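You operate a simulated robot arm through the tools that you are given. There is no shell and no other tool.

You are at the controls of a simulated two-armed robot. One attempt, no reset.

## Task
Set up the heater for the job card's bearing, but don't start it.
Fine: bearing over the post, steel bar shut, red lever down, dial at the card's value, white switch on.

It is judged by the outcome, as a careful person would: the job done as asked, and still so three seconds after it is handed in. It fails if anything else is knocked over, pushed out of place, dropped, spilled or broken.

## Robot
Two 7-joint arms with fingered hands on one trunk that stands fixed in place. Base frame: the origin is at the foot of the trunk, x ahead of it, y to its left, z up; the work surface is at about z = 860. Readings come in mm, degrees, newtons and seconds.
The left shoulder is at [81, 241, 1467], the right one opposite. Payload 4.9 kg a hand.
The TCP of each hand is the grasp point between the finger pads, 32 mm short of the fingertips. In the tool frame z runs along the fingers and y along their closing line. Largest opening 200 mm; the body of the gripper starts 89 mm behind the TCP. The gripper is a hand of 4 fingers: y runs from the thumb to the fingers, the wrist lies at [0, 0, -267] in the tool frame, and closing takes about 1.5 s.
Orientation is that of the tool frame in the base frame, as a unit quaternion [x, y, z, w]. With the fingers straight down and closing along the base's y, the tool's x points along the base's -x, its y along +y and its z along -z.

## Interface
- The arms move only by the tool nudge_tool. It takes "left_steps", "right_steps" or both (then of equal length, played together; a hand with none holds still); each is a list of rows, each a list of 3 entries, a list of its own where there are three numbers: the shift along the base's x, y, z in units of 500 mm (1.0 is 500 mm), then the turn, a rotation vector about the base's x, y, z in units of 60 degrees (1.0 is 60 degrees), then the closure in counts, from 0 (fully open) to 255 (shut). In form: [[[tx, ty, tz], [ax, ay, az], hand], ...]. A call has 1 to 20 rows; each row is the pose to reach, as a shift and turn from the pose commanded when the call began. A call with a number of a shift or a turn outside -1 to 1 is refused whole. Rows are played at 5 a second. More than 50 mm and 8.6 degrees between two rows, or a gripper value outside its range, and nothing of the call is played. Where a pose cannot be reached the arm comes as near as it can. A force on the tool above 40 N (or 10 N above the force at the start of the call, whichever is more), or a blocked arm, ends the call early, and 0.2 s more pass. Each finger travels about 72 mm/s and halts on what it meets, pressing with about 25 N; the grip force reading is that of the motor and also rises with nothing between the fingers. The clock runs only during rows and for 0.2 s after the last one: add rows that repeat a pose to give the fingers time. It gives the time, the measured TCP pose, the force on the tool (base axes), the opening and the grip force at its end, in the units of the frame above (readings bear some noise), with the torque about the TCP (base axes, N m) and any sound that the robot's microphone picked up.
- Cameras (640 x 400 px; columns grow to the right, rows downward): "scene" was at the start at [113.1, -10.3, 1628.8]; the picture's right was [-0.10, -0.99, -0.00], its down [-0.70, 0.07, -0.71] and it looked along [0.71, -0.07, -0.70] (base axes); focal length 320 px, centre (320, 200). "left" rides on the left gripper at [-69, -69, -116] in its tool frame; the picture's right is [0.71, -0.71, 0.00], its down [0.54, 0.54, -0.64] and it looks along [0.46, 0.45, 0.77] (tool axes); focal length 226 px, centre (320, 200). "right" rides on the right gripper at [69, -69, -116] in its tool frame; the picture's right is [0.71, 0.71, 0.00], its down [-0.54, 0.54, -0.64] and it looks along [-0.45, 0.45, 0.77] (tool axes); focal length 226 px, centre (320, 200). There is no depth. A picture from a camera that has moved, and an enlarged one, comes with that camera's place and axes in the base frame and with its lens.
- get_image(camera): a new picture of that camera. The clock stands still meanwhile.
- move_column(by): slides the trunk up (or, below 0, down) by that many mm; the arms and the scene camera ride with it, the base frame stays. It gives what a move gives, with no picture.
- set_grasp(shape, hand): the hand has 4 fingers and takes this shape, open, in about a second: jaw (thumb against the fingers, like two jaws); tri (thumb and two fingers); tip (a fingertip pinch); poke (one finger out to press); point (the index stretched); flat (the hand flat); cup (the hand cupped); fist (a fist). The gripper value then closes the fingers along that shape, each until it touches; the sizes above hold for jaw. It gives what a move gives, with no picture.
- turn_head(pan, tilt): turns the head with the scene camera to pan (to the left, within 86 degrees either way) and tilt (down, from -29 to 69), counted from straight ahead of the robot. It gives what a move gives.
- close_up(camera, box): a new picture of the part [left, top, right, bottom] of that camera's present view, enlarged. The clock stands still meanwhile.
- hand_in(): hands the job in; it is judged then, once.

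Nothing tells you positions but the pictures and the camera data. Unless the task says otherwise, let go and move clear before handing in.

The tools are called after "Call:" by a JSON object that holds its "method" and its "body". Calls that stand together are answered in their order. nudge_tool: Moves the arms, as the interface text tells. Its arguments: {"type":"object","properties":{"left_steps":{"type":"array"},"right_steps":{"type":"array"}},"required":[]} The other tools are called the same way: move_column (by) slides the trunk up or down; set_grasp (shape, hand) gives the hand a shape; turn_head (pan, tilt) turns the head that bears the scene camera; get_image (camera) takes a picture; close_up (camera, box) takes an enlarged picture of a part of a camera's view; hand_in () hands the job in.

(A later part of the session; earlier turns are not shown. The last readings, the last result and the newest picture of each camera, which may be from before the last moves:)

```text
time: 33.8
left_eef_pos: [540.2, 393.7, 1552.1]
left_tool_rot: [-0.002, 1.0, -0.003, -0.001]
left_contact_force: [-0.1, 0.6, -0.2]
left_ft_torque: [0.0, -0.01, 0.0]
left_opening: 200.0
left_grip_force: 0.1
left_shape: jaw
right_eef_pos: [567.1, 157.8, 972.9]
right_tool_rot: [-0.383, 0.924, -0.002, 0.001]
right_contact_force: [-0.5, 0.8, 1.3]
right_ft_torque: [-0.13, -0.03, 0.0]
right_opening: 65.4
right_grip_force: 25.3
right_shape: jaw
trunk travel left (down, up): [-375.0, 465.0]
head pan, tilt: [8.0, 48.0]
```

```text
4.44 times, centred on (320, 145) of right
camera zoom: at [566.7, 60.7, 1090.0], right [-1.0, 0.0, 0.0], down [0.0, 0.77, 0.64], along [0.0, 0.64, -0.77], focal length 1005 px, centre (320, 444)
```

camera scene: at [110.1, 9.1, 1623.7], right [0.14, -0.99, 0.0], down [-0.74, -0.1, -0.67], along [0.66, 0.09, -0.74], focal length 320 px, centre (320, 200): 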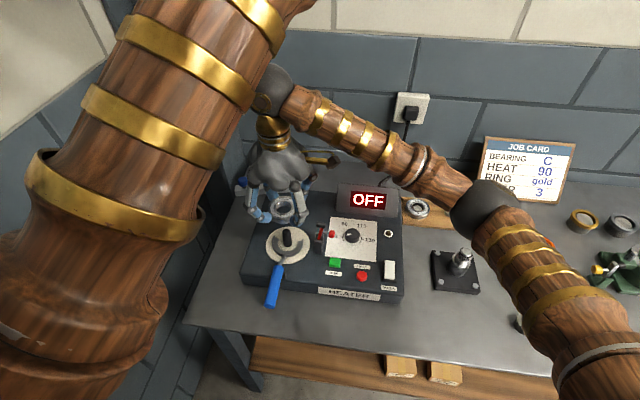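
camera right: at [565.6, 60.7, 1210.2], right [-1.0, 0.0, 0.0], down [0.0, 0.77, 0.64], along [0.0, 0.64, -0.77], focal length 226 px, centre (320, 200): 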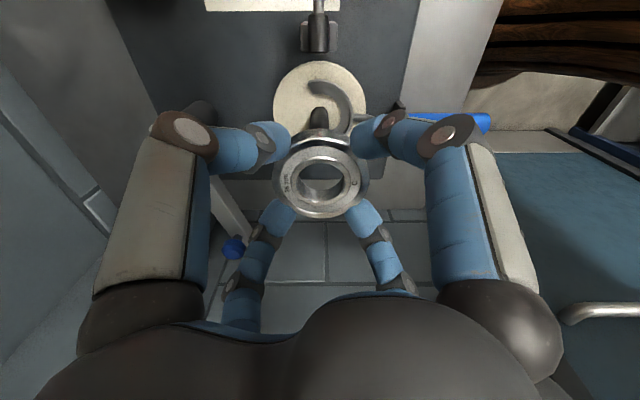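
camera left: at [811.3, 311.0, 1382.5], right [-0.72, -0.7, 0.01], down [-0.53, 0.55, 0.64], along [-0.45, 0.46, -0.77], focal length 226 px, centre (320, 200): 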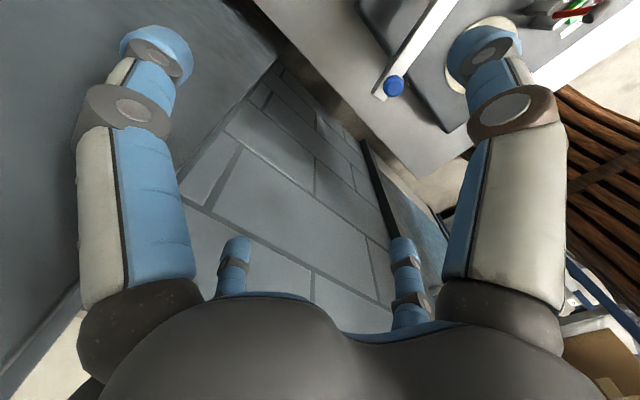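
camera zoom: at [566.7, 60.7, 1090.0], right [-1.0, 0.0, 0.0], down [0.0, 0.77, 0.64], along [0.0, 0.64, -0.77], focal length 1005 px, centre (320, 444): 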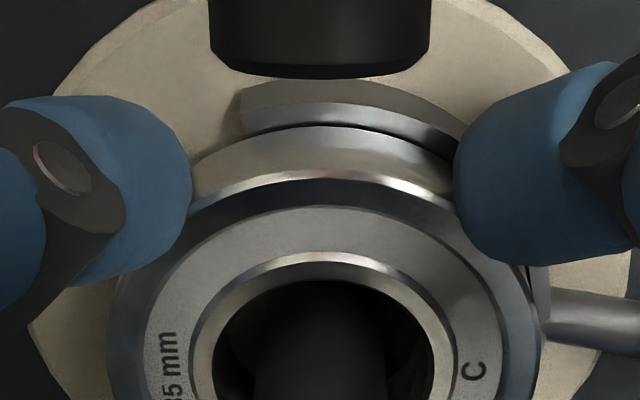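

Vertical force went from -3.3 to +1.3 N, so something just touched on the -y side. I'll zoom in to see whether it is seat, rim or fingertip.

Call:
{"method": "close_up", "body": {"camera": "right", "box": [300, 110, 350, 140]}}

Call:
{"method": "close_up", "body": {"camera": "scene", "box": [280, 242, 308, 262]}}

Call:
{"method": "close_up", "body": {"camera": "scene", "box": [270, 228, 292, 252]}}

```text
12.80 times, centred on (325, 125) of right
camera zoom: at [566.7, 60.7, 1090.0], right [-1.0, 0.0, 0.0], down [0.0, 0.77, 0.64], along [0.0, 0.64, -0.77], focal length 2894 px, centre (256, 1160)
```

zoom: 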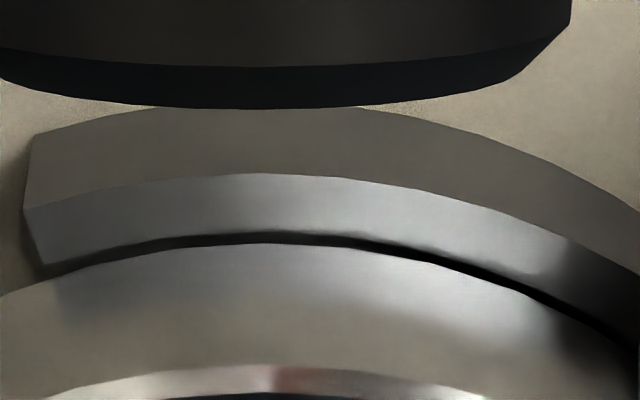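

```text
16.00 times, centred on (294, 252) of scene
camera zoom: at [109.8, 9.5, 1623.8], right [0.14, -0.99, 0.0], down [-0.74, -0.1, -0.67], along [0.66, 0.09, -0.74], focal length 5116 px, centre (736, -632)
```

zoom: 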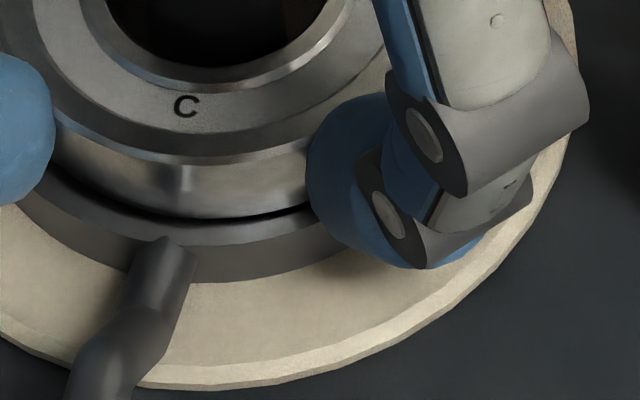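

```text
16.00 times, centred on (281, 240) of scene
camera zoom: at [109.8, 9.5, 1623.8], right [0.14, -0.99, 0.0], down [-0.74, -0.1, -0.67], along [0.66, 0.09, -0.74], focal length 5116 px, centre (944, -440)
```

zoom: 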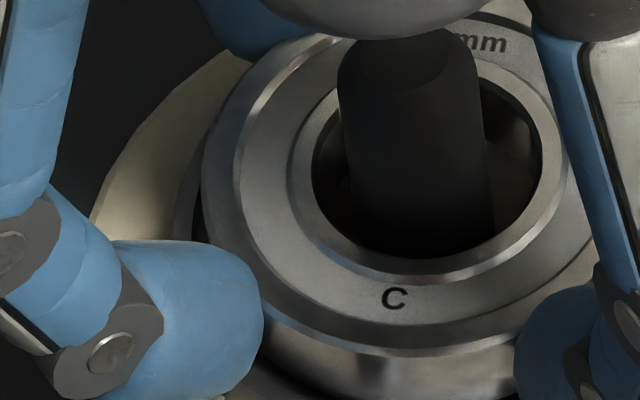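

The bearing's lower edge seems to be catching the fork rim on the -y side. I'll ease it 0.8 mm towards +y and see whether the contact force drops.

Call:
{"method": "nudge_tool", "body": {"right_steps": [[[0, 0.0016, 0], [0, 0, 0], 200], [[0, 0.0016, 0], [0, 0, 0], 200]]}}

Call:
{"method": "nudge_tool", "body": {"right_steps": [[[0, 0, -0.002], [0, 0, 0], 200], [[0, 0, -0.002], [0, 0, 0], 200]]}}

```text
time: 34.4
left_eef_pos: [540.9, 392.7, 1551.3]
left_tool_rot: [-0.002, 1.0, -0.003, 0.0]
left_contact_force: [0.7, -0.3, 0.2]
left_ft_torque: [-0.02, 0.0, 0.0]
left_opening: 200.0
left_grip_force: 0.1
left_shape: jaw
right_eef_pos: [565.3, 157.9, 972.4]
right_tool_rot: [-0.382, 0.924, 0.0, -0.001]
right_contact_force: [0.3, -0.4, -2.0]
right_ft_torque: [0.0, -0.02, -0.01]
right_opening: 65.3
right_grip_force: 25.7
right_shape: jaw
trunk travel left (down, up): [-375.0, 465.0]
head pan, tilt: [8.0, 48.0]
```

```text
time: 35.0
left_eef_pos: [540.1, 394.4, 1551.5]
left_tool_rot: [-0.002, 1.0, -0.002, -0.001]
left_contact_force: [-0.4, 0.0, 0.4]
left_ft_torque: [-0.02, 0.02, 0.0]
left_opening: 200.1
left_grip_force: 0.0
left_shape: jaw
right_eef_pos: [566.5, 157.8, 972.8]
right_tool_rot: [-0.382, 0.924, 0.0, 0.0]
right_contact_force: [-0.3, 0.0, -2.7]
right_ft_torque: [0.03, -0.01, 0.04]
right_opening: 65.1
right_grip_force: 24.6
right_shape: jaw
trunk travel left (down, up): [-375.0, 465.0]
head pan, tilt: [8.0, 48.0]
```

That freed it — it was the rim. Continuing down in 1 mm steps.

Call:
{"method": "nudge_tool", "body": {"right_steps": [[[0, 0, -0.002], [0, 0, 0], 200], [[0, 0, -0.002], [0, 0, 0], 200]]}}

Call:
{"method": "nudge_tool", "body": {"right_steps": [[[0, 0, -0.002], [0, 0, 0], 200], [[0, 0, -0.002], [0, 0, 0], 200]]}}

Call:
{"method": "close_up", "body": {"camera": "right", "box": [300, 110, 350, 140]}}

Call:
{"method": "close_up", "body": {"camera": "scene", "box": [280, 242, 308, 262]}}

```text
time: 35.6
left_eef_pos: [540.7, 393.1, 1551.5]
left_tool_rot: [-0.002, 1.0, -0.002, -0.001]
left_contact_force: [-0.1, -0.4, 0.4]
left_ft_torque: [0.01, -0.01, 0.03]
left_opening: 199.5
left_grip_force: 0.1
left_shape: jaw
right_eef_pos: [566.0, 159.3, 971.4]
right_tool_rot: [-0.383, 0.924, -0.001, 0.0]
right_contact_force: [0.3, 0.7, -3.4]
right_ft_torque: [-0.01, 0.0, 0.0]
right_opening: 65.2
right_grip_force: 24.7
right_shape: jaw
trunk travel left (down, up): [-375.0, 465.0]
head pan, tilt: [8.0, 48.0]
```

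```text
time: 36.2
left_eef_pos: [541.7, 393.4, 1551.7]
left_tool_rot: [-0.002, 1.0, -0.003, -0.001]
left_contact_force: [-0.4, 0.0, -0.4]
left_ft_torque: [-0.02, 0.0, 0.0]
left_opening: 200.0
left_grip_force: 0.1
left_shape: jaw
right_eef_pos: [566.4, 159.5, 971.0]
right_tool_rot: [-0.384, 0.923, -0.001, 0.0]
right_contact_force: [2.0, 1.1, -0.7]
right_ft_torque: [0.02, -0.01, 0.02]
right_opening: 65.1
right_grip_force: 25.1
right_shape: jaw
trunk travel left (down, up): [-375.0, 465.0]
head pan, tilt: [8.0, 48.0]
```

```text
12.80 times, centred on (325, 125) of right
camera zoom: at [567.0, 62.0, 1087.8], right [-1.0, 0.0, 0.0], down [0.0, 0.77, 0.64], along [0.0, 0.64, -0.77], focal length 2894 px, centre (256, 1160)
```

zoom: 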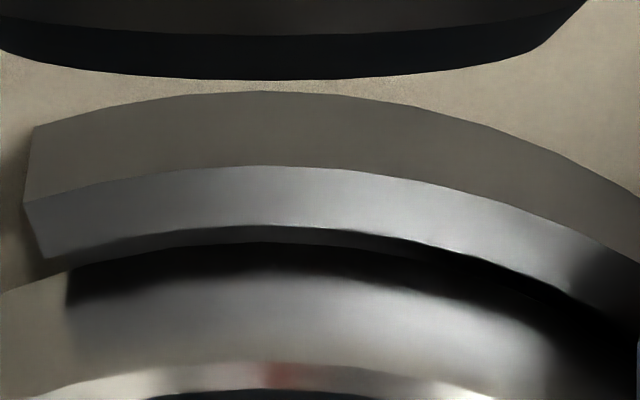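

```text
16.00 times, centred on (294, 252) of scene
camera zoom: at [110.1, 9.5, 1623.7], right [0.14, -0.99, 0.0], down [-0.74, -0.1, -0.67], along [0.66, 0.09, -0.74], focal length 5116 px, centre (736, -632)
```

zoom: 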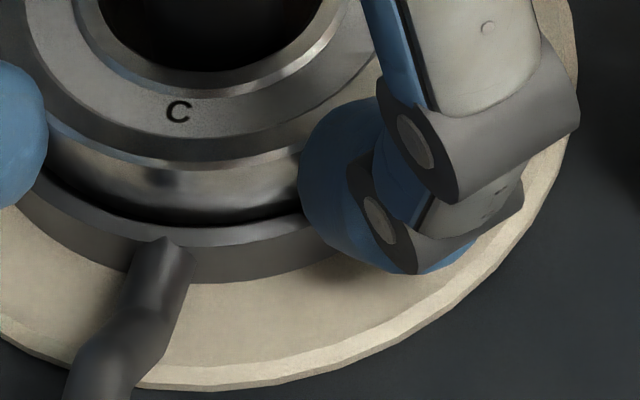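

Now a small push in +x: the front of the rim is touching. I'll ease 0.6 mm towards +x and continue down.

Call:
{"method": "nudge_tool", "body": {"right_steps": [[[0.0012, 0, 0], [0, 0, 0], 200], [[0.0012, 0, 0], [0, 0, 0], 200]]}}

Call:
{"method": "nudge_tool", "body": {"right_steps": [[[0, 0, -0.002], [0, 0, 0], 200], [[0, 0, -0.002], [0, 0, 0], 200]]}}

Call:
{"method": "nudge_tool", "body": {"right_steps": [[[0, 0, -0.002], [0, 0, 0], 200], [[0, 0, -0.002], [0, 0, 0], 200]]}}

```text
time: 36.8
left_eef_pos: [539.5, 394.1, 1552.1]
left_tool_rot: [-0.002, 1.0, -0.003, 0.0]
left_contact_force: [-0.3, 0.5, -0.1]
left_ft_torque: [-0.01, 0.01, 0.01]
left_opening: 199.7
left_grip_force: 0.1
left_shape: jaw
right_eef_pos: [567.2, 159.3, 970.0]
right_tool_rot: [-0.383, 0.924, -0.001, 0.0]
right_contact_force: [1.1, 1.4, -0.8]
right_ft_torque: [0.02, 0.02, 0.0]
right_opening: 65.4
right_grip_force: 24.9
right_shape: jaw
trunk travel left (down, up): [-375.0, 465.0]
head pan, tilt: [8.0, 48.0]
```

```text
time: 37.4
left_eef_pos: [539.5, 394.0, 1552.5]
left_tool_rot: [-0.002, 1.0, -0.002, -0.001]
left_contact_force: [0.0, 0.2, 0.1]
left_ft_torque: [0.03, 0.01, 0.0]
left_opening: 199.8
left_grip_force: 0.0
left_shape: jaw
right_eef_pos: [565.8, 159.0, 970.1]
right_tool_rot: [-0.382, 0.924, -0.001, 0.001]
right_contact_force: [2.6, -0.3, 6.8]
right_ft_torque: [0.0, 0.23, 0.03]
right_opening: 65.2
right_grip_force: 24.3
right_shape: jaw
trunk travel left (down, up): [-375.0, 465.0]
head pan, tilt: [8.0, 48.0]
```

```text
time: 38.0
left_eef_pos: [539.3, 394.1, 1552.3]
left_tool_rot: [-0.001, 1.0, -0.002, -0.001]
left_contact_force: [-0.2, 0.7, 0.5]
left_ft_torque: [-0.02, -0.01, -0.01]
left_opening: 199.9
left_grip_force: 0.1
left_shape: jaw
right_eef_pos: [565.4, 158.8, 969.2]
right_tool_rot: [-0.383, 0.924, -0.001, 0.0]
right_contact_force: [1.9, 0.7, 15.1]
right_ft_torque: [0.02, 0.41, 0.0]
right_opening: 66.0
right_grip_force: 25.1
right_shape: jaw
trunk travel left (down, up): [-375.0, 465.0]
head pan, tilt: [8.0, 48.0]
```

About 18 N now, centred on the two front fingertips, which matches those fingertips resting on the rim with the bearing inside it. I'll back up 1 mm, look, then release.

Call:
{"method": "nudge_tool", "body": {"right_steps": [[[0, 0, 0.003], [0, 0, 0], 200], [[0, 0, 0.003], [0, 0, 0], 200]]}}

Call:
{"method": "close_up", "body": {"camera": "right", "box": [270, 100, 370, 190]}}

Call:
{"method": "close_up", "body": {"camera": "scene", "box": [270, 225, 315, 265]}}

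```text
time: 38.6
left_eef_pos: [539.1, 393.6, 1551.9]
left_tool_rot: [-0.002, 1.0, -0.002, -0.001]
left_contact_force: [0.7, -0.8, 0.3]
left_ft_torque: [0.03, 0.0, -0.01]
left_opening: 200.0
left_grip_force: 0.2
left_shape: jaw
right_eef_pos: [566.2, 159.2, 969.5]
right_tool_rot: [-0.383, 0.924, -0.001, 0.0]
right_contact_force: [0.7, -0.1, 5.5]
right_ft_torque: [0.08, 0.15, -0.01]
right_opening: 65.7
right_grip_force: 25.1
right_shape: jaw
trunk travel left (down, up): [-375.0, 465.0]
head pan, tilt: [8.0, 48.0]
```

```text
4.44 times, centred on (320, 145) of right
camera zoom: at [567.0, 61.9, 1086.6], right [-1.0, 0.0, 0.0], down [0.0, 0.77, 0.64], along [0.0, 0.64, -0.77], focal length 1005 px, centre (320, 444)
```

zoom: 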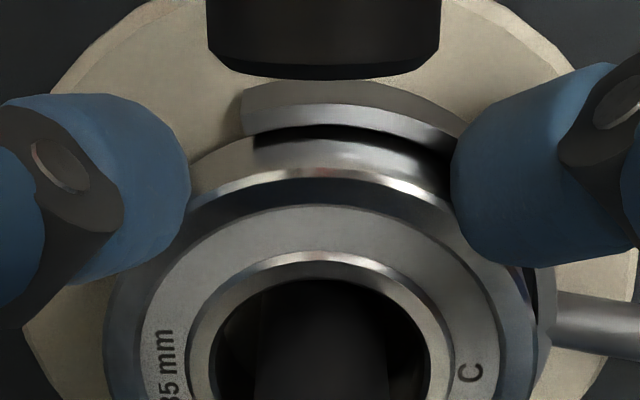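

```text
10.00 times, centred on (292, 245) of scene
camera zoom: at [109.4, 9.3, 1623.6], right [0.14, -0.99, 0.0], down [-0.74, -0.1, -0.67], along [0.66, 0.09, -0.74], focal length 3198 px, centre (595, -250)
```

zoom: 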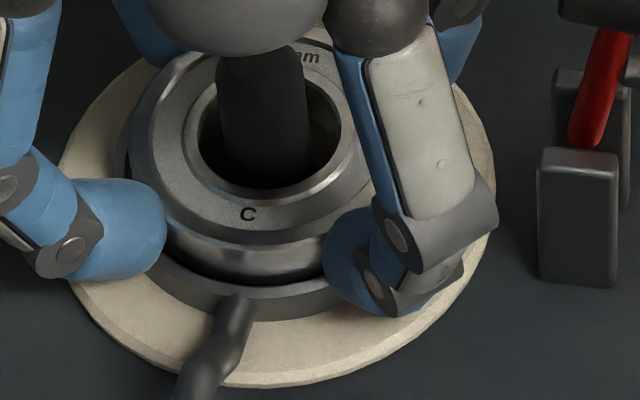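

The bearing sits within the rim now. Releasing: open the fingers gradually to about 110 mm.

Call:
{"method": "nudge_tool", "body": {"right_steps": [[[0, 0, 0.001], [0, 0, 0], 200], [[0, 0, 0.001], [0, 0, 0], 160], [[0, 0, 0.001], [0, 0, 0], 150], [[0, 0, 0.001], [0, 0, 0], 135], [[0, 0, 0.001], [0, 0, 0], 120], [[0, 0, 0.001], [0, 0, 0], 115], [[0, 0, 0.001], [0, 0, 0], 115]]}}

Call:
{"method": "close_up", "body": {"camera": "right", "box": [240, 80, 400, 220]}}

Call:
{"method": "close_up", "body": {"camera": "scene", "box": [265, 220, 320, 270]}}

```text
time: 40.2
left_eef_pos: [540.4, 394.4, 1552.3]
left_tool_rot: [-0.002, 1.0, -0.002, -0.001]
left_contact_force: [0.1, 0.1, -0.5]
left_ft_torque: [-0.02, -0.01, 0.01]
left_opening: 199.9
left_grip_force: 0.1
left_shape: jaw
right_eef_pos: [567.4, 159.3, 970.3]
right_tool_rot: [-0.382, 0.924, -0.001, -0.001]
right_contact_force: [-0.4, -0.9, 0.3]
right_ft_torque: [-0.01, 0.0, 0.01]
right_opening: 109.4
right_grip_force: 0.1
right_shape: jaw
trunk travel left (down, up): [-375.0, 465.0]
head pan, tilt: [8.0, 48.0]
```

```text
2.86 times, centred on (320, 150) of right
camera zoom: at [566.8, 61.8, 1087.1], right [-1.0, 0.0, 0.0], down [0.0, 0.77, 0.64], along [0.0, 0.64, -0.77], focal length 646 px, centre (320, 343)
```

zoom: 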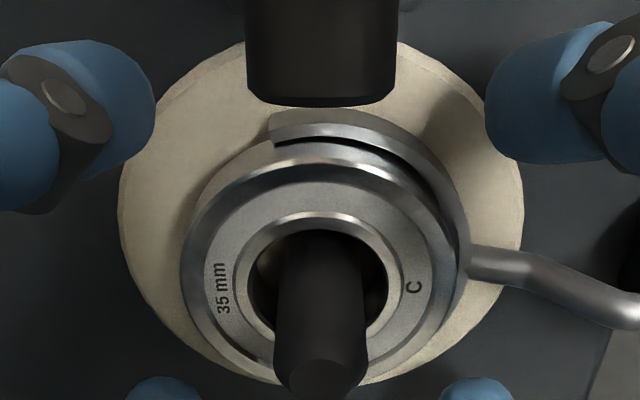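

```text
8.00 times, centred on (292, 245) of scene
camera zoom: at [109.7, 9.4, 1623.7], right [0.14, -0.99, 0.0], down [-0.74, -0.1, -0.67], along [0.66, 0.09, -0.74], focal length 2558 px, centre (540, -160)
```

zoom: 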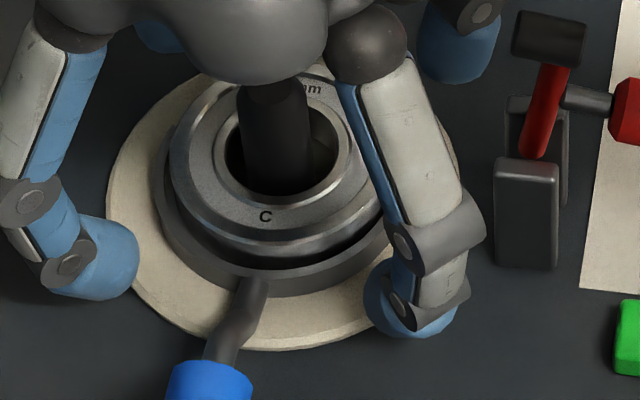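

The bearing is released and sits squarely in the fork over the post. Lifting the hand straight up.

Call:
{"method": "nudge_tool", "body": {"right_steps": [[[0, 0, 0.04], [0, 0, 0], 115], [[0, 0, 0.1], [0, 0, 0], 115], [[0, 0, 0.18], [0, 0, 0], 115], [[0, 0, 0.26], [0, 0, 0], 115], [[0, 0, 0.3], [0, 0, 0], 115]]}}

Call:
{"method": "close_up", "body": {"camera": "right", "box": [200, 0, 440, 200]}}

Call:
{"method": "close_up", "body": {"camera": "scene", "box": [255, 210, 335, 280]}}

```text
time: 41.4
left_eef_pos: [539.8, 393.1, 1551.8]
left_tool_rot: [-0.002, 1.0, -0.002, -0.001]
left_contact_force: [-0.3, 0.0, -1.1]
left_ft_torque: [0.03, 0.0, 0.02]
left_opening: 200.0
left_grip_force: 0.1
left_shape: jaw
right_eef_pos: [565.4, 159.2, 1120.9]
right_tool_rot: [-0.383, 0.924, -0.002, 0.0]
right_contact_force: [-0.5, 0.9, 0.1]
right_ft_torque: [0.01, -0.01, 0.02]
right_opening: 109.3
right_grip_force: 0.0
right_shape: jaw
trunk travel left (down, up): [-375.0, 465.0]
head pan, tilt: [8.0, 48.0]
```

```text
2.00 times, centred on (320, 100) of right
camera zoom: at [566.2, 61.7, 1238.7], right [-1.0, 0.0, 0.0], down [0.0, 0.77, 0.64], along [0.0, 0.64, -0.77], focal length 452 px, centre (320, 400)
```

zoom: 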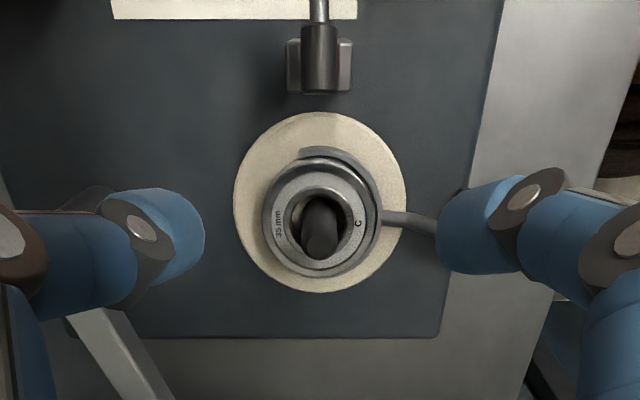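

```text
5.71 times, centred on (295, 245) of scene
camera zoom: at [109.6, 9.6, 1623.7], right [0.14, -0.99, 0.0], down [-0.74, -0.1, -0.67], along [0.66, 0.09, -0.74], focal length 1827 px, centre (463, -57)
```

zoom: 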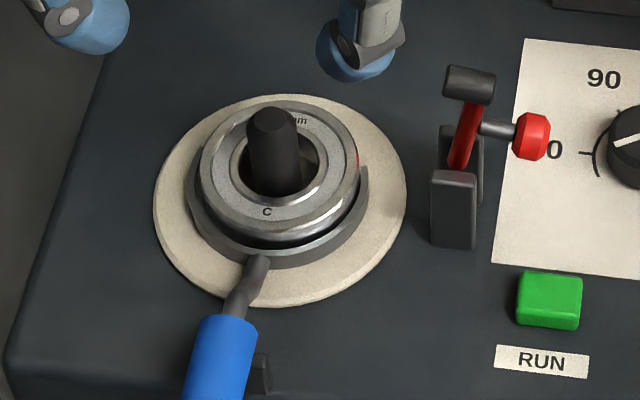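

Bearing C is seated over the post. Next is the steel bar: its blue knob can be caged loosely from above and dragged along its arc to over the post. I'll move the right hand above the knob and look.

Call:
{"method": "nudge_tool", "body": {"right_steps": [[[0.045, 0.054, 0.01], [0, 0, 0], 115], [[0.09, 0.108, 0.01], [0, 0, 0], 115], [[0.135, 0.162, 0.01], [0, 0, 0], 115], [[0.18, 0.216, 0.01], [0, 0, 0], 115], [[0.224, 0.27, 0.01], [0, 0, 0], 115], [[0.224, 0.27, 0.01], [0, 0, 0], 115]]}}

Call:
{"method": "get_image", "body": {"camera": "right"}}

Call:
{"method": "get_image", "body": {"camera": "scene"}}

```text
time: 42.8
left_eef_pos: [541.0, 392.6, 1552.9]
left_tool_rot: [-0.002, 1.0, -0.003, -0.001]
left_contact_force: [1.0, 1.0, 0.2]
left_ft_torque: [0.03, 0.03, -0.01]
left_opening: 199.7
left_grip_force: 0.1
left_shape: jaw
right_eef_pos: [677.0, 294.4, 1125.0]
right_tool_rot: [-0.383, 0.924, -0.001, -0.001]
right_contact_force: [0.0, -0.1, 0.6]
right_ft_torque: [0.0, 0.02, -0.01]
right_opening: 109.6
right_grip_force: 0.0
right_shape: jaw
trunk travel left (down, up): [-375.0, 465.0]
head pan, tilt: [8.0, 48.0]
```

```text
taken
camera right: at [678.2, 196.6, 1242.5], right [-1.0, 0.0, 0.0], down [0.0, 0.77, 0.64], along [0.0, 0.64, -0.77], focal length 226 px, centre (320, 200)
```

right: 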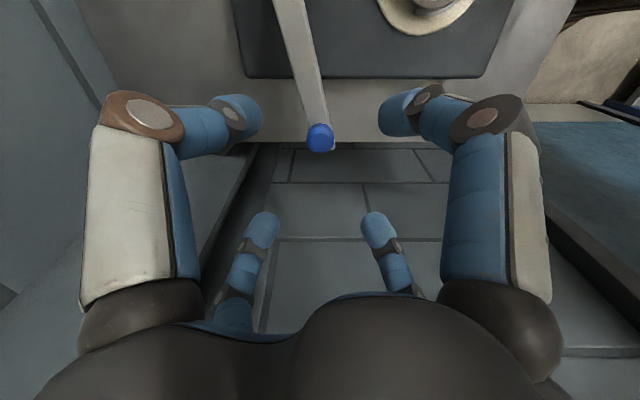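

```text
taken
camera scene: at [109.7, 8.3, 1623.7], right [0.14, -0.99, 0.0], down [-0.74, -0.1, -0.67], along [0.66, 0.09, -0.74], focal length 320 px, centre (320, 200)
```

scene: 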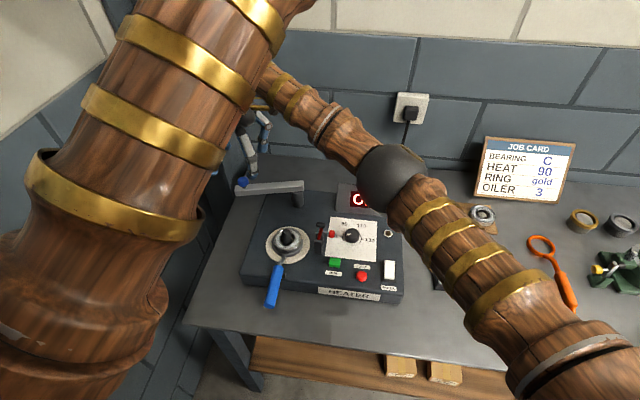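

The right arm reaches the knob comfortably. Zooming on the knob from both cameras.

Call:
{"method": "close_up", "body": {"camera": "right", "box": [260, 0, 400, 170]}}

Call:
{"method": "close_up", "body": {"camera": "right", "box": [295, 115, 345, 160]}}

Call:
{"method": "close_up", "body": {"camera": "scene", "box": [230, 165, 310, 215]}}

```text
2.35 times, centred on (330, 85) of right
camera zoom: at [678.2, 196.6, 1242.5], right [-1.0, 0.0, 0.0], down [0.0, 0.77, 0.64], along [0.0, 0.64, -0.77], focal length 532 px, centre (296, 471)
```

zoom: 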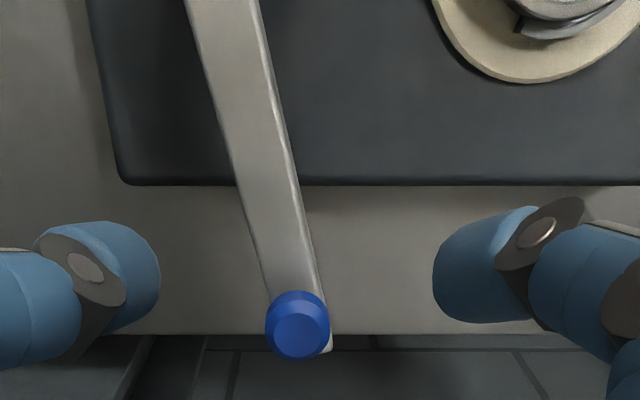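

```text
8.89 times, centred on (320, 138) of right
camera zoom: at [678.2, 196.6, 1242.5], right [-1.0, 0.0, 0.0], down [0.0, 0.77, 0.64], along [0.0, 0.64, -0.77], focal length 2009 px, centre (320, 756)
```

zoom: 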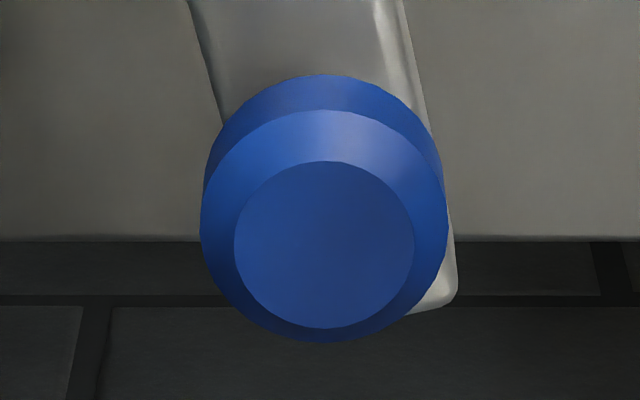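

```text
8.00 times, centred on (270, 190) of scene
camera zoom: at [109.7, 8.3, 1623.7], right [0.14, -0.99, 0.0], down [-0.74, -0.1, -0.67], along [0.66, 0.09, -0.74], focal length 2558 px, centre (720, 280)
```

zoom: 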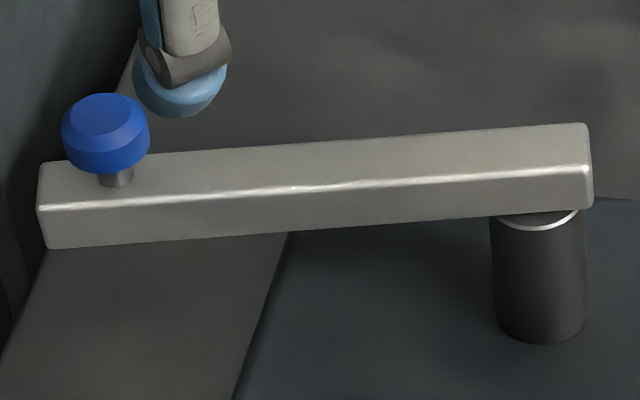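

The knob's top centre is at about (677.5, 293, 1039), 27 mm across. I'll lower the hand around it and close to a loose cage of roughly 38 mm.

Call:
{"method": "nudge_tool", "body": {"right_steps": [[[0, -0.002, -0.02], [0, 0, 0], 150], [[0, -0.002, -0.06], [0, 0, 0], 165], [[0, -0.002, -0.11], [0, 0, 0], 165], [[0, -0.002, -0.158], [0, 0, 0], 165], [[0, -0.002, -0.158], [0, 0, 0], 195], [[0, -0.002, -0.158], [0, 0, 0], 214], [[0, -0.002, -0.158], [0, 0, 0], 214], [[0, -0.002, -0.158], [0, 0, 0], 214]]}}

Call:
{"method": "close_up", "body": {"camera": "right", "box": [220, 80, 420, 260]}}

Call:
{"method": "close_up", "body": {"camera": "scene", "box": [210, 120, 310, 220]}}

```text
time: 44.6
left_eef_pos: [539.6, 393.3, 1551.0]
left_tool_rot: [-0.001, 1.0, -0.003, 0.0]
left_contact_force: [-0.2, 0.1, -0.1]
left_ft_torque: [-0.06, 0.01, -0.04]
left_opening: 199.9
left_grip_force: 0.0
left_shape: jaw
right_eef_pos: [678.6, 292.3, 1044.8]
right_tool_rot: [-0.383, 0.924, -0.002, 0.001]
right_contact_force: [-0.1, 0.2, -0.9]
right_ft_torque: [-0.02, -0.01, -0.01]
right_opening: 32.5
right_grip_force: 0.1
right_shape: jaw
trunk travel left (down, up): [-375.0, 465.0]
head pan, tilt: [8.0, 48.0]
```

```text
2.22 times, centred on (320, 170) of right
camera zoom: at [679.0, 195.5, 1162.1], right [-1.0, 0.0, 0.0], down [0.0, 0.77, 0.64], along [0.0, 0.64, -0.77], focal length 502 px, centre (320, 267)
```

zoom: 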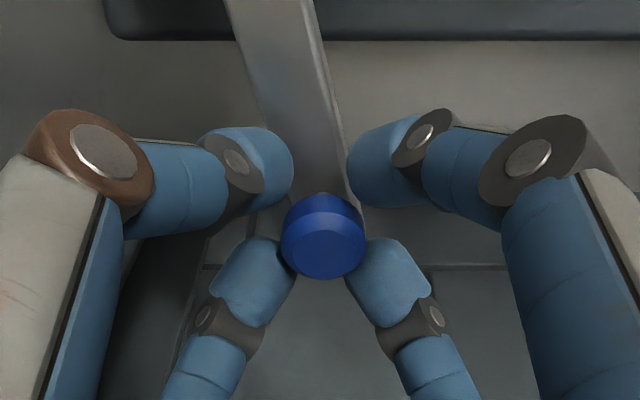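

```text
4.00 times, centred on (260, 170) of scene
camera zoom: at [109.6, 9.4, 1623.7], right [0.14, -0.99, 0.0], down [-0.74, -0.1, -0.67], along [0.66, 0.09, -0.74], focal length 1279 px, centre (560, 320)
```

zoom: 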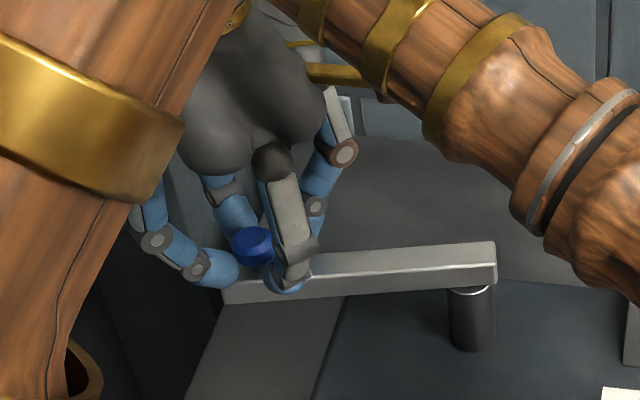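

The knob is caged by all four fingers. Dragging it along the first half of its arc, slowly.

Call:
{"method": "nudge_tool", "body": {"right_steps": [[[-0.018, -0.0045, 0], [0, 0, 0], 214], [[-0.0354, -0.0104, 0], [0, 0, 0], 214], [[-0.0535, -0.0178, 0], [0, 0, 0], 214], [[-0.0714, -0.0264, 0], [0, 0, 0], 214], [[-0.0885, -0.0362, 0], [0, 0, 0], 214], [[-0.1048, -0.0472, 0], [0, 0, 0], 214], [[-0.1202, -0.0594, 0], [0, 0, 0], 214], [[-0.1348, -0.0726, 0], [0, 0, 0], 214], [[-0.1484, -0.0868, 0], [0, 0, 0], 214], [[-0.1612, -0.1018, 0], [0, 0, 0], 214], [[-0.1612, -0.1018, 0], [0, 0, 0], 214]]}}

Call:
{"method": "close_up", "body": {"camera": "right", "box": [220, 80, 420, 260]}}

Call:
{"method": "get_image", "body": {"camera": "scene"}}

```text
time: 47.0
left_eef_pos: [541.1, 393.2, 1551.7]
left_tool_rot: [-0.002, 1.0, -0.002, -0.001]
left_contact_force: [0.2, -0.3, -0.3]
left_ft_torque: [-0.02, -0.01, -0.03]
left_opening: 199.8
left_grip_force: 0.1
left_shape: jaw
right_eef_pos: [597.5, 241.6, 1045.9]
right_tool_rot: [-0.382, 0.924, -0.002, 0.0]
right_contact_force: [0.9, -0.1, -0.3]
right_ft_torque: [-0.04, -0.01, 0.0]
right_opening: 32.4
right_grip_force: 0.0
right_shape: jaw
trunk travel left (down, up): [-375.0, 465.0]
head pan, tilt: [8.0, 48.0]
```

```text
2.22 times, centred on (320, 170) of right
camera zoom: at [598.0, 145.0, 1162.5], right [-1.0, 0.0, 0.0], down [0.0, 0.77, 0.64], along [0.0, 0.64, -0.77], focal length 502 px, centre (320, 267)
```

zoom: 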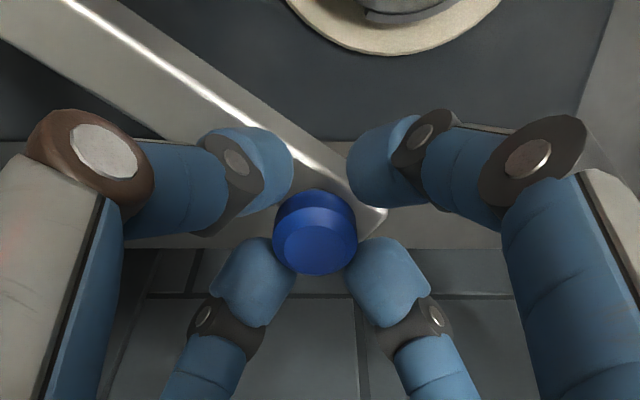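

```text
taken
camera scene: at [109.8, 9.8, 1623.7], right [0.14, -0.99, 0.0], down [-0.74, -0.1, -0.67], along [0.66, 0.09, -0.74], focal length 320 px, centre (320, 200)
```

scene: 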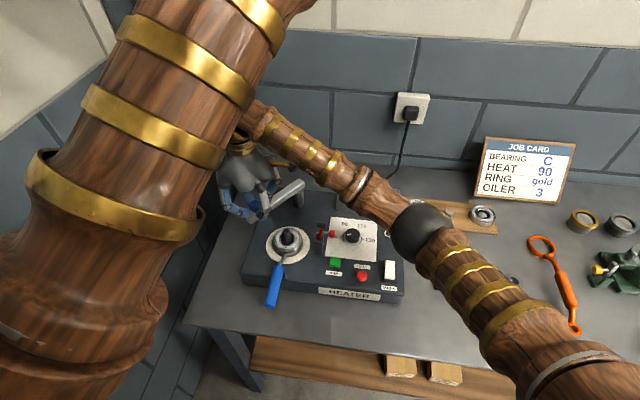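

The bar swings freely with the knob. Continuing along the arc to about 174°.

Call:
{"method": "nudge_tool", "body": {"right_steps": [[[-0.0116, -0.016, 0], [0, 0, 0], 214], [[-0.022, -0.0326, 0], [0, 0, 0], 214], [[-0.0312, -0.05, 0], [0, 0, 0], 214], [[-0.0392, -0.068, 0], [0, 0, 0], 214], [[-0.046, -0.0866, 0], [0, 0, 0], 214], [[-0.0514, -0.1054, 0], [0, 0, 0], 214], [[-0.0556, -0.1246, 0], [0, 0, 0], 214], [[-0.0582, -0.1442, 0], [0, 0, 0], 214], [[-0.0582, -0.1442, 0], [0, 0, 0], 214]]}}

Call:
{"method": "close_up", "body": {"camera": "right", "box": [200, 60, 440, 260]}}

Call:
{"method": "close_up", "body": {"camera": "scene", "box": [240, 170, 350, 290]}}

```text
time: 49.0
left_eef_pos: [540.9, 393.7, 1551.4]
left_tool_rot: [-0.002, 1.0, -0.003, -0.001]
left_contact_force: [0.3, 1.3, 0.0]
left_ft_torque: [-0.02, 0.0, -0.02]
left_opening: 199.9
left_grip_force: 0.1
left_shape: jaw
right_eef_pos: [569.3, 170.9, 1046.1]
right_tool_rot: [-0.382, 0.924, -0.001, -0.001]
right_contact_force: [0.8, 0.2, 0.1]
right_ft_torque: [0.04, 0.0, -0.02]
right_opening: 32.3
right_grip_force: 0.2
right_shape: jaw
trunk travel left (down, up): [-375.0, 465.0]
head pan, tilt: [8.0, 48.0]
```

```text
2.00 times, centred on (320, 160) of right
camera zoom: at [569.6, 73.0, 1162.6], right [-1.0, 0.0, 0.0], down [0.0, 0.77, 0.64], along [0.0, 0.64, -0.77], focal length 452 px, centre (320, 280)
```

zoom: 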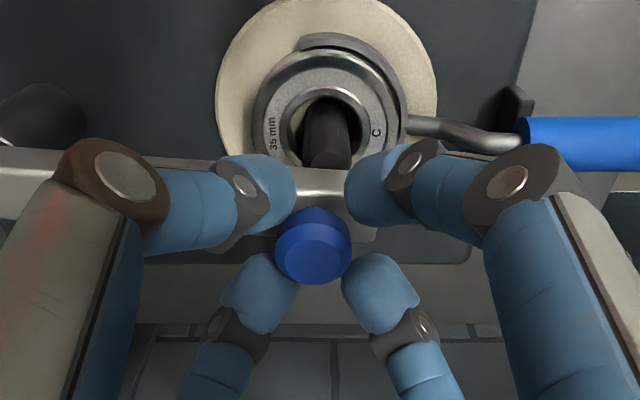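

```text
3.33 times, centred on (295, 230) of scene
camera zoom: at [109.7, 9.7, 1623.7], right [0.14, -0.99, 0.0], down [-0.74, -0.1, -0.67], along [0.66, 0.09, -0.74], focal length 1066 px, centre (403, 100)
```

zoom: 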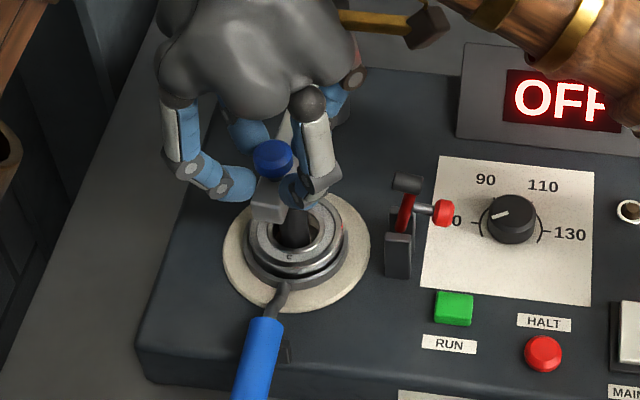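

The bar is almost over the post. Finishing the last 15 mm slowly while watching the force.

Call:
{"method": "nudge_tool", "body": {"right_steps": [[[-0.0006, -0.008, 0], [0, 0, 0], 214], [[-0.001, -0.016, 0], [0, 0, 0], 214], [[-0.001, -0.016, 0], [0, 0, 0], 214]]}}

Call:
{"method": "nudge_tool", "body": {"right_steps": [[[0, -0.006, 0], [0, 0, 0], 214], [[0, -0.012, 0], [0, 0, 0], 214], [[0, -0.012, 0], [0, 0, 0], 214]]}}

Call:
{"method": "close_up", "body": {"camera": "right", "box": [200, 60, 440, 260]}}

Call:
{"method": "close_up", "body": {"camera": "scene", "box": [240, 170, 350, 290]}}

```text
time: 49.8
left_eef_pos: [540.8, 394.1, 1552.1]
left_tool_rot: [-0.001, 1.0, -0.002, -0.001]
left_contact_force: [-0.3, 0.3, 0.2]
left_ft_torque: [0.0, 0.05, 0.03]
left_opening: 200.0
left_grip_force: 0.0
left_shape: jaw
right_eef_pos: [570.0, 161.1, 1046.0]
right_tool_rot: [-0.383, 0.924, -0.002, 0.0]
right_contact_force: [0.7, -0.5, -0.7]
right_ft_torque: [0.01, 0.0, -0.02]
right_opening: 32.4
right_grip_force: 0.1
right_shape: jaw
trunk travel left (down, up): [-375.0, 465.0]
head pan, tilt: [8.0, 48.0]
```

```text
time: 50.6
left_eef_pos: [540.6, 392.8, 1552.7]
left_tool_rot: [-0.001, 1.0, -0.003, -0.001]
left_contact_force: [-0.2, 0.7, 0.4]
left_ft_torque: [0.03, 0.0, 0.01]
left_opening: 199.8
left_grip_force: 0.0
left_shape: jaw
right_eef_pos: [568.4, 156.2, 1046.0]
right_tool_rot: [-0.382, 0.924, -0.002, -0.001]
right_contact_force: [0.6, 0.9, 0.2]
right_ft_torque: [0.0, -0.03, -0.02]
right_opening: 32.3
right_grip_force: 0.0
right_shape: jaw
trunk travel left (down, up): [-375.0, 465.0]
head pan, tilt: [8.0, 48.0]
```

```text
2.00 times, centred on (320, 160) of right
camera zoom: at [568.4, 59.4, 1163.2], right [-1.0, 0.0, 0.0], down [0.0, 0.77, 0.64], along [0.0, 0.64, -0.77], focal length 452 px, centre (320, 280)
```

zoom: 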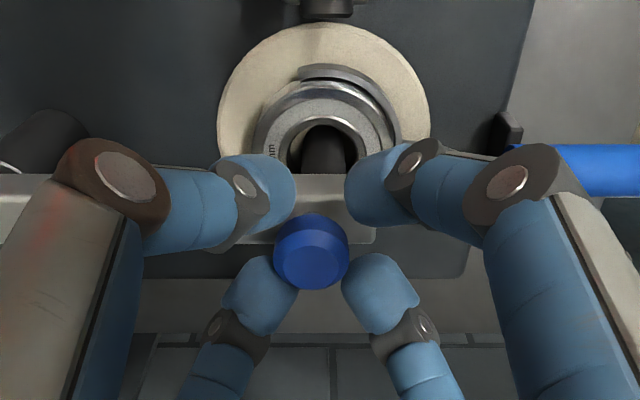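

```text
3.33 times, centred on (295, 230) of scene
camera zoom: at [109.7, 9.8, 1623.7], right [0.14, -0.99, 0.0], down [-0.74, -0.1, -0.67], along [0.66, 0.09, -0.74], focal length 1066 px, centre (403, 100)
```

zoom: 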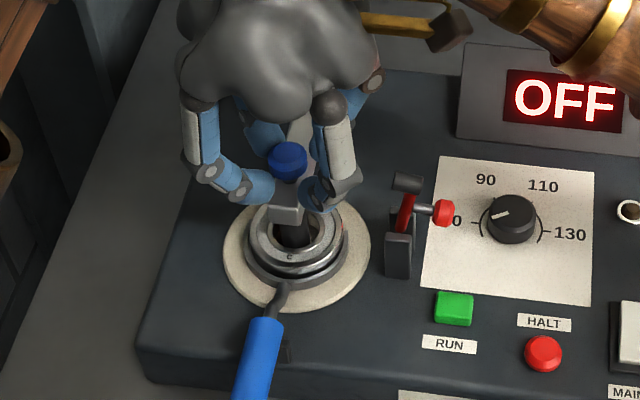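

The bar now covers the post. I'll zoom in to see whether it is centred or has reached a stop.

Call:
{"method": "close_up", "body": {"camera": "scene", "box": [260, 185, 330, 260]}}

Call:
{"method": "close_up", "body": {"camera": "right", "box": [270, 100, 370, 190]}}

```text
5.33 times, centred on (295, 222) of scene
camera zoom: at [109.7, 9.8, 1623.7], right [0.14, -0.99, 0.0], down [-0.74, -0.1, -0.67], along [0.66, 0.09, -0.74], focal length 1705 px, centre (453, 80)
```

zoom: 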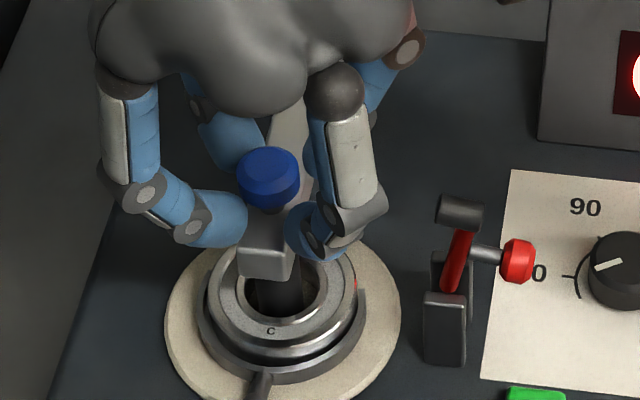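

```text
4.44 times, centred on (320, 145) of right
camera zoom: at [568.4, 59.4, 1163.2], right [-1.0, 0.0, 0.0], down [0.0, 0.77, 0.64], along [0.0, 0.64, -0.77], focal length 1005 px, centre (320, 444)
```

zoom: 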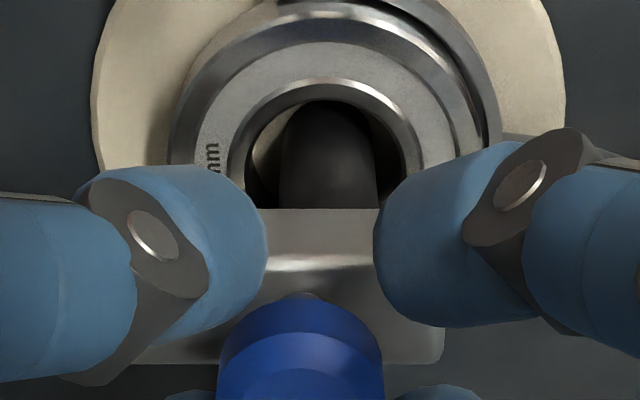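

The bar end is centred over the post to within a millimetre or so. I'll press gently 2 mm further to feel for a stop.

Call:
{"method": "nudge_tool", "body": {"right_steps": [[[0, -0.002, 0], [0, 0, 0], 214], [[0, -0.004, 0], [0, 0, 0], 214], [[0, -0.004, 0], [0, 0, 0], 214]]}}

Call:
{"method": "close_up", "body": {"camera": "scene", "box": [260, 185, 330, 260]}}

```text
time: 51.4
left_eef_pos: [539.4, 392.9, 1552.5]
left_tool_rot: [-0.002, 1.0, -0.002, 0.0]
left_contact_force: [0.6, -0.8, 0.0]
left_ft_torque: [-0.02, -0.02, 0.01]
left_opening: 199.8
left_grip_force: 0.0
left_shape: jaw
right_eef_pos: [566.7, 154.9, 1045.3]
right_tool_rot: [-0.383, 0.924, -0.001, 0.0]
right_contact_force: [-0.1, 2.1, 0.2]
right_ft_torque: [0.06, -0.03, 0.02]
right_opening: 32.4
right_grip_force: 0.1
right_shape: jaw
trunk travel left (down, up): [-375.0, 465.0]
head pan, tilt: [8.0, 48.0]
```

```text
5.33 times, centred on (295, 222) of scene
camera zoom: at [109.7, 9.8, 1623.7], right [0.14, -0.99, 0.0], down [-0.74, -0.1, -0.67], along [0.66, 0.09, -0.74], focal length 1705 px, centre (453, 80)
```

zoom: 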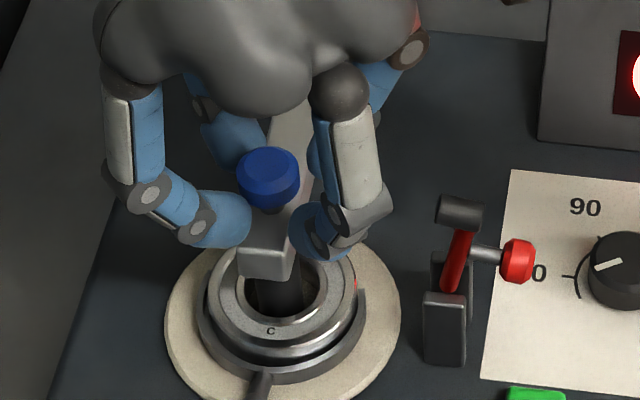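

The bar didn't move although the hand did, and a 2 N reaction appeared — either slack taken up or the stop. One more gentle 2 mm push will tell.

Call:
{"method": "nudge_tool", "body": {"right_steps": [[[0, -0.002, 0], [0, 0, 0], 214], [[0, -0.004, 0], [0, 0, 0], 214], [[0, -0.004, 0], [0, 0, 0], 214]]}}

Call:
{"method": "close_up", "body": {"camera": "scene", "box": [260, 185, 330, 260]}}

```text
time: 52.2
left_eef_pos: [540.4, 394.2, 1552.0]
left_tool_rot: [-0.002, 1.0, -0.003, -0.001]
left_contact_force: [-0.1, 0.9, 0.5]
left_ft_torque: [0.01, 0.01, -0.04]
left_opening: 199.9
left_grip_force: 0.1
left_shape: jaw
right_eef_pos: [568.4, 152.8, 1045.1]
right_tool_rot: [-0.383, 0.924, -0.002, 0.0]
right_contact_force: [0.6, 2.4, 1.0]
right_ft_torque: [0.08, -0.01, 0.05]
right_opening: 32.6
right_grip_force: 0.1
right_shape: jaw
trunk travel left (down, up): [-375.0, 465.0]
head pan, tilt: [8.0, 48.0]
```

```text
5.33 times, centred on (295, 222) of scene
camera zoom: at [109.7, 10.0, 1623.7], right [0.14, -0.99, 0.0], down [-0.74, -0.1, -0.67], along [0.66, 0.09, -0.74], focal length 1705 px, centre (453, 80)
```

zoom: 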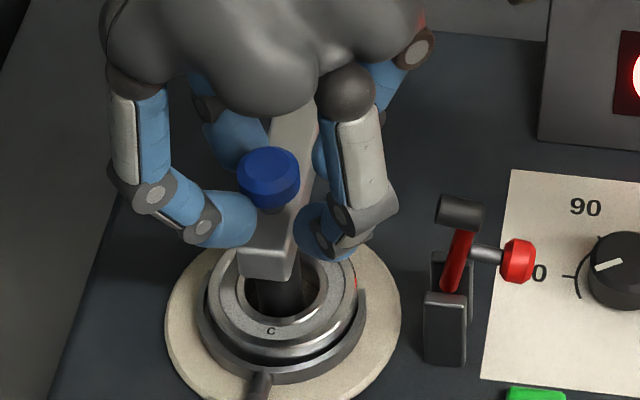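

The bar stays put against the push: it is at its shut stop, centred on the post. I'll back off 3 mm, open and lift clear.

Call:
{"method": "nudge_tool", "body": {"right_steps": [[[0, 0.006, 0], [0, 0, 0], 214], [[0, 0.006, 0], [0, 0, 0], 190], [[0, 0.006, 0], [0, 0, 0], 165], [[0, 0.006, 0], [0, 0, 0], 165], [[0, 0.006, 0.03], [0, 0, 0], 165], [[0, 0.006, 0.08], [0, 0, 0], 165], [[0, 0.006, 0.15], [0, 0, 0], 165], [[0, 0.006, 0.2], [0, 0, 0], 165]]}}

Call:
{"method": "get_image", "body": {"camera": "right"}}

Call:
{"method": "close_up", "body": {"camera": "scene", "box": [240, 170, 350, 290]}}

```text
time: 54.0
left_eef_pos: [539.9, 393.0, 1551.8]
left_tool_rot: [-0.002, 1.0, -0.002, -0.001]
left_contact_force: [-0.2, 0.7, -0.6]
left_ft_torque: [0.02, 0.0, 0.03]
left_opening: 200.0
left_grip_force: 0.1
left_shape: jaw
right_eef_pos: [568.2, 153.9, 1147.6]
right_tool_rot: [-0.382, 0.924, -0.002, 0.0]
right_contact_force: [0.0, 0.1, 0.1]
right_ft_torque: [0.01, 0.0, -0.02]
right_opening: 70.1
right_grip_force: 0.0
right_shape: jaw
trunk travel left (down, up): [-375.0, 465.0]
head pan, tilt: [8.0, 48.0]
```

```text
taken
camera right: at [568.8, 57.4, 1264.5], right [-1.0, 0.0, 0.0], down [0.0, 0.77, 0.64], along [0.0, 0.64, -0.77], focal length 226 px, centre (320, 200)
```

right: 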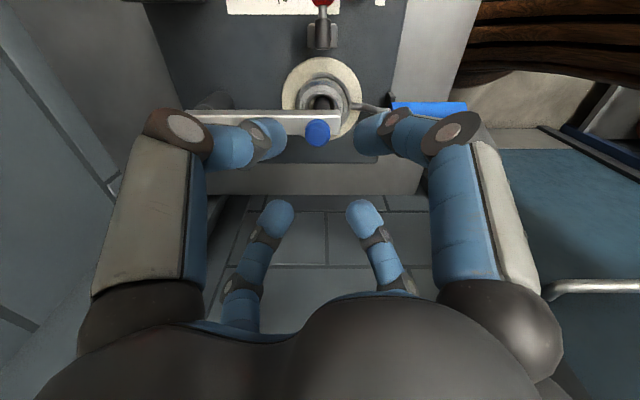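

```text
3.33 times, centred on (295, 230) of scene
camera zoom: at [109.2, 9.4, 1623.7], right [0.14, -0.99, 0.0], down [-0.74, -0.1, -0.67], along [0.66, 0.09, -0.74], focal length 1066 px, centre (403, 100)
```

zoom: 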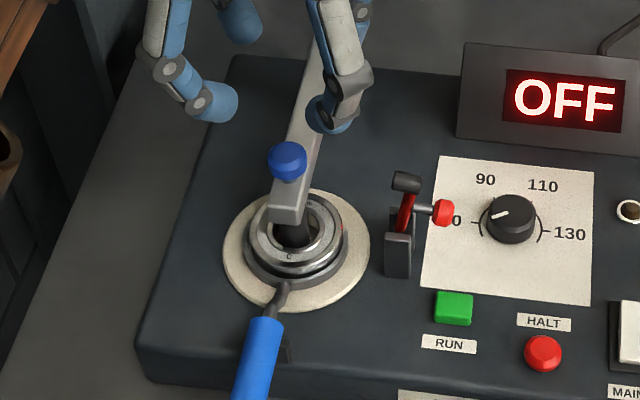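

The bar is shut. Next the red lever: I'll move the hand to its right side and try the "poke" shape, which should give a slim pushing finger, and see where its tip lies.

Call:
{"method": "nudge_tool", "body": {"right_steps": [[[0, -0.08, 0.01], [0, 0, 0], 165], [[0, -0.16, 0.02], [0, 0, 0], 165], [[0, -0.24, 0.03], [0, 0, 0], 165], [[0, -0.31, 0.04], [0, 0, 0], 165]]}}

Call:
{"method": "set_grasp", "body": {"hand": "right", "shape": "poke"}}

Call:
{"method": "get_image", "body": {"camera": "right"}}

Call:
{"method": "get_image", "body": {"camera": "scene"}}

Call:
{"method": "close_up", "body": {"camera": "scene", "box": [240, 80, 420, 290]}}

```text
time: 55.0
left_eef_pos: [539.9, 391.8, 1553.1]
left_tool_rot: [-0.002, 1.0, -0.001, 0.0]
left_contact_force: [0.2, -0.3, -0.2]
left_ft_torque: [0.06, -0.04, -0.07]
left_opening: 199.7
left_grip_force: 0.0
left_shape: jaw
right_eef_pos: [566.2, -3.1, 1169.4]
right_tool_rot: [-0.383, 0.924, -0.001, 0.0]
right_contact_force: [-0.2, 0.3, -0.8]
right_ft_torque: [0.01, -0.01, 0.0]
right_opening: 70.5
right_grip_force: 0.1
right_shape: jaw
trunk travel left (down, up): [-375.0, 465.0]
head pan, tilt: [8.0, 48.0]
```

```text
time: 55.9
left_eef_pos: [539.5, 393.9, 1551.7]
left_tool_rot: [-0.002, 1.0, -0.002, -0.001]
left_contact_force: [-0.8, 1.2, -0.3]
left_ft_torque: [-0.03, 0.02, 0.02]
left_opening: 200.2
left_grip_force: 0.0
left_shape: jaw
right_eef_pos: [566.8, -0.7, 1167.8]
right_tool_rot: [-0.382, 0.924, -0.002, 0.0]
right_contact_force: [-0.3, 0.6, 0.4]
right_ft_torque: [0.02, -0.03, 0.0]
right_opening: 0.0
right_grip_force: 0.0
right_shape: poke
trunk travel left (down, up): [-375.0, 465.0]
head pan, tilt: [8.0, 48.0]
```

```text
taken
camera right: at [568.2, -97.5, 1285.9], right [-1.0, 0.0, 0.0], down [0.0, 0.77, 0.64], along [0.0, 0.64, -0.77], focal length 226 px, centre (320, 200)
```

right: 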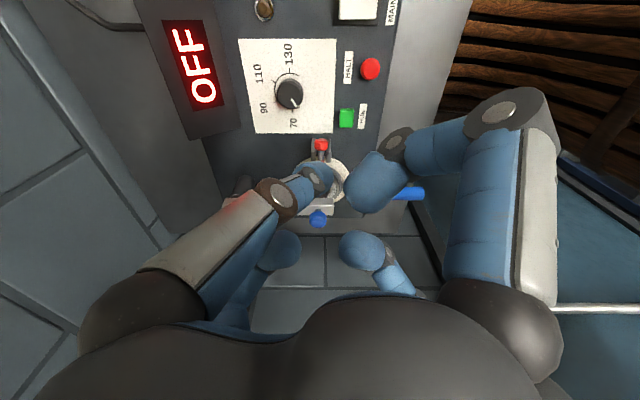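

```text
taken
camera scene: at [109.9, 9.9, 1623.7], right [0.14, -0.99, 0.0], down [-0.74, -0.1, -0.67], along [0.66, 0.09, -0.74], focal length 320 px, centre (320, 200)
```

scene: 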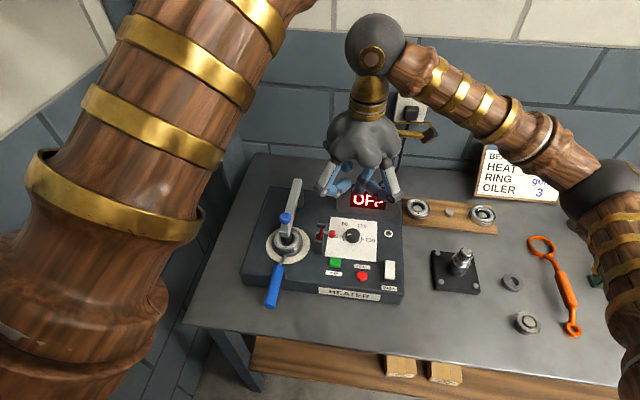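

```text
1.90 times, centred on (330, 185) of scene
camera zoom: at [109.9, 9.9, 1623.7], right [0.14, -0.99, 0.0], down [-0.74, -0.1, -0.67], along [0.66, 0.09, -0.74], focal length 609 px, centre (301, 229)
```

zoom: 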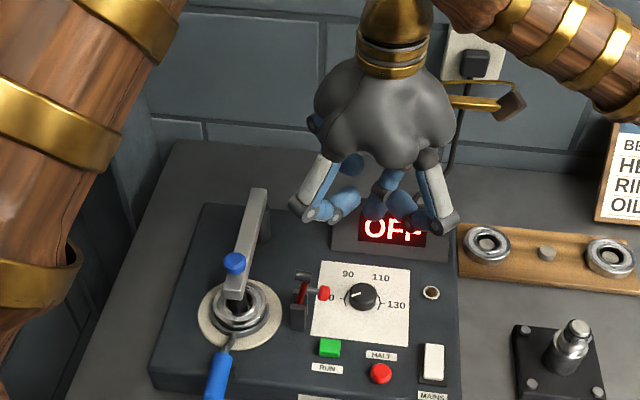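

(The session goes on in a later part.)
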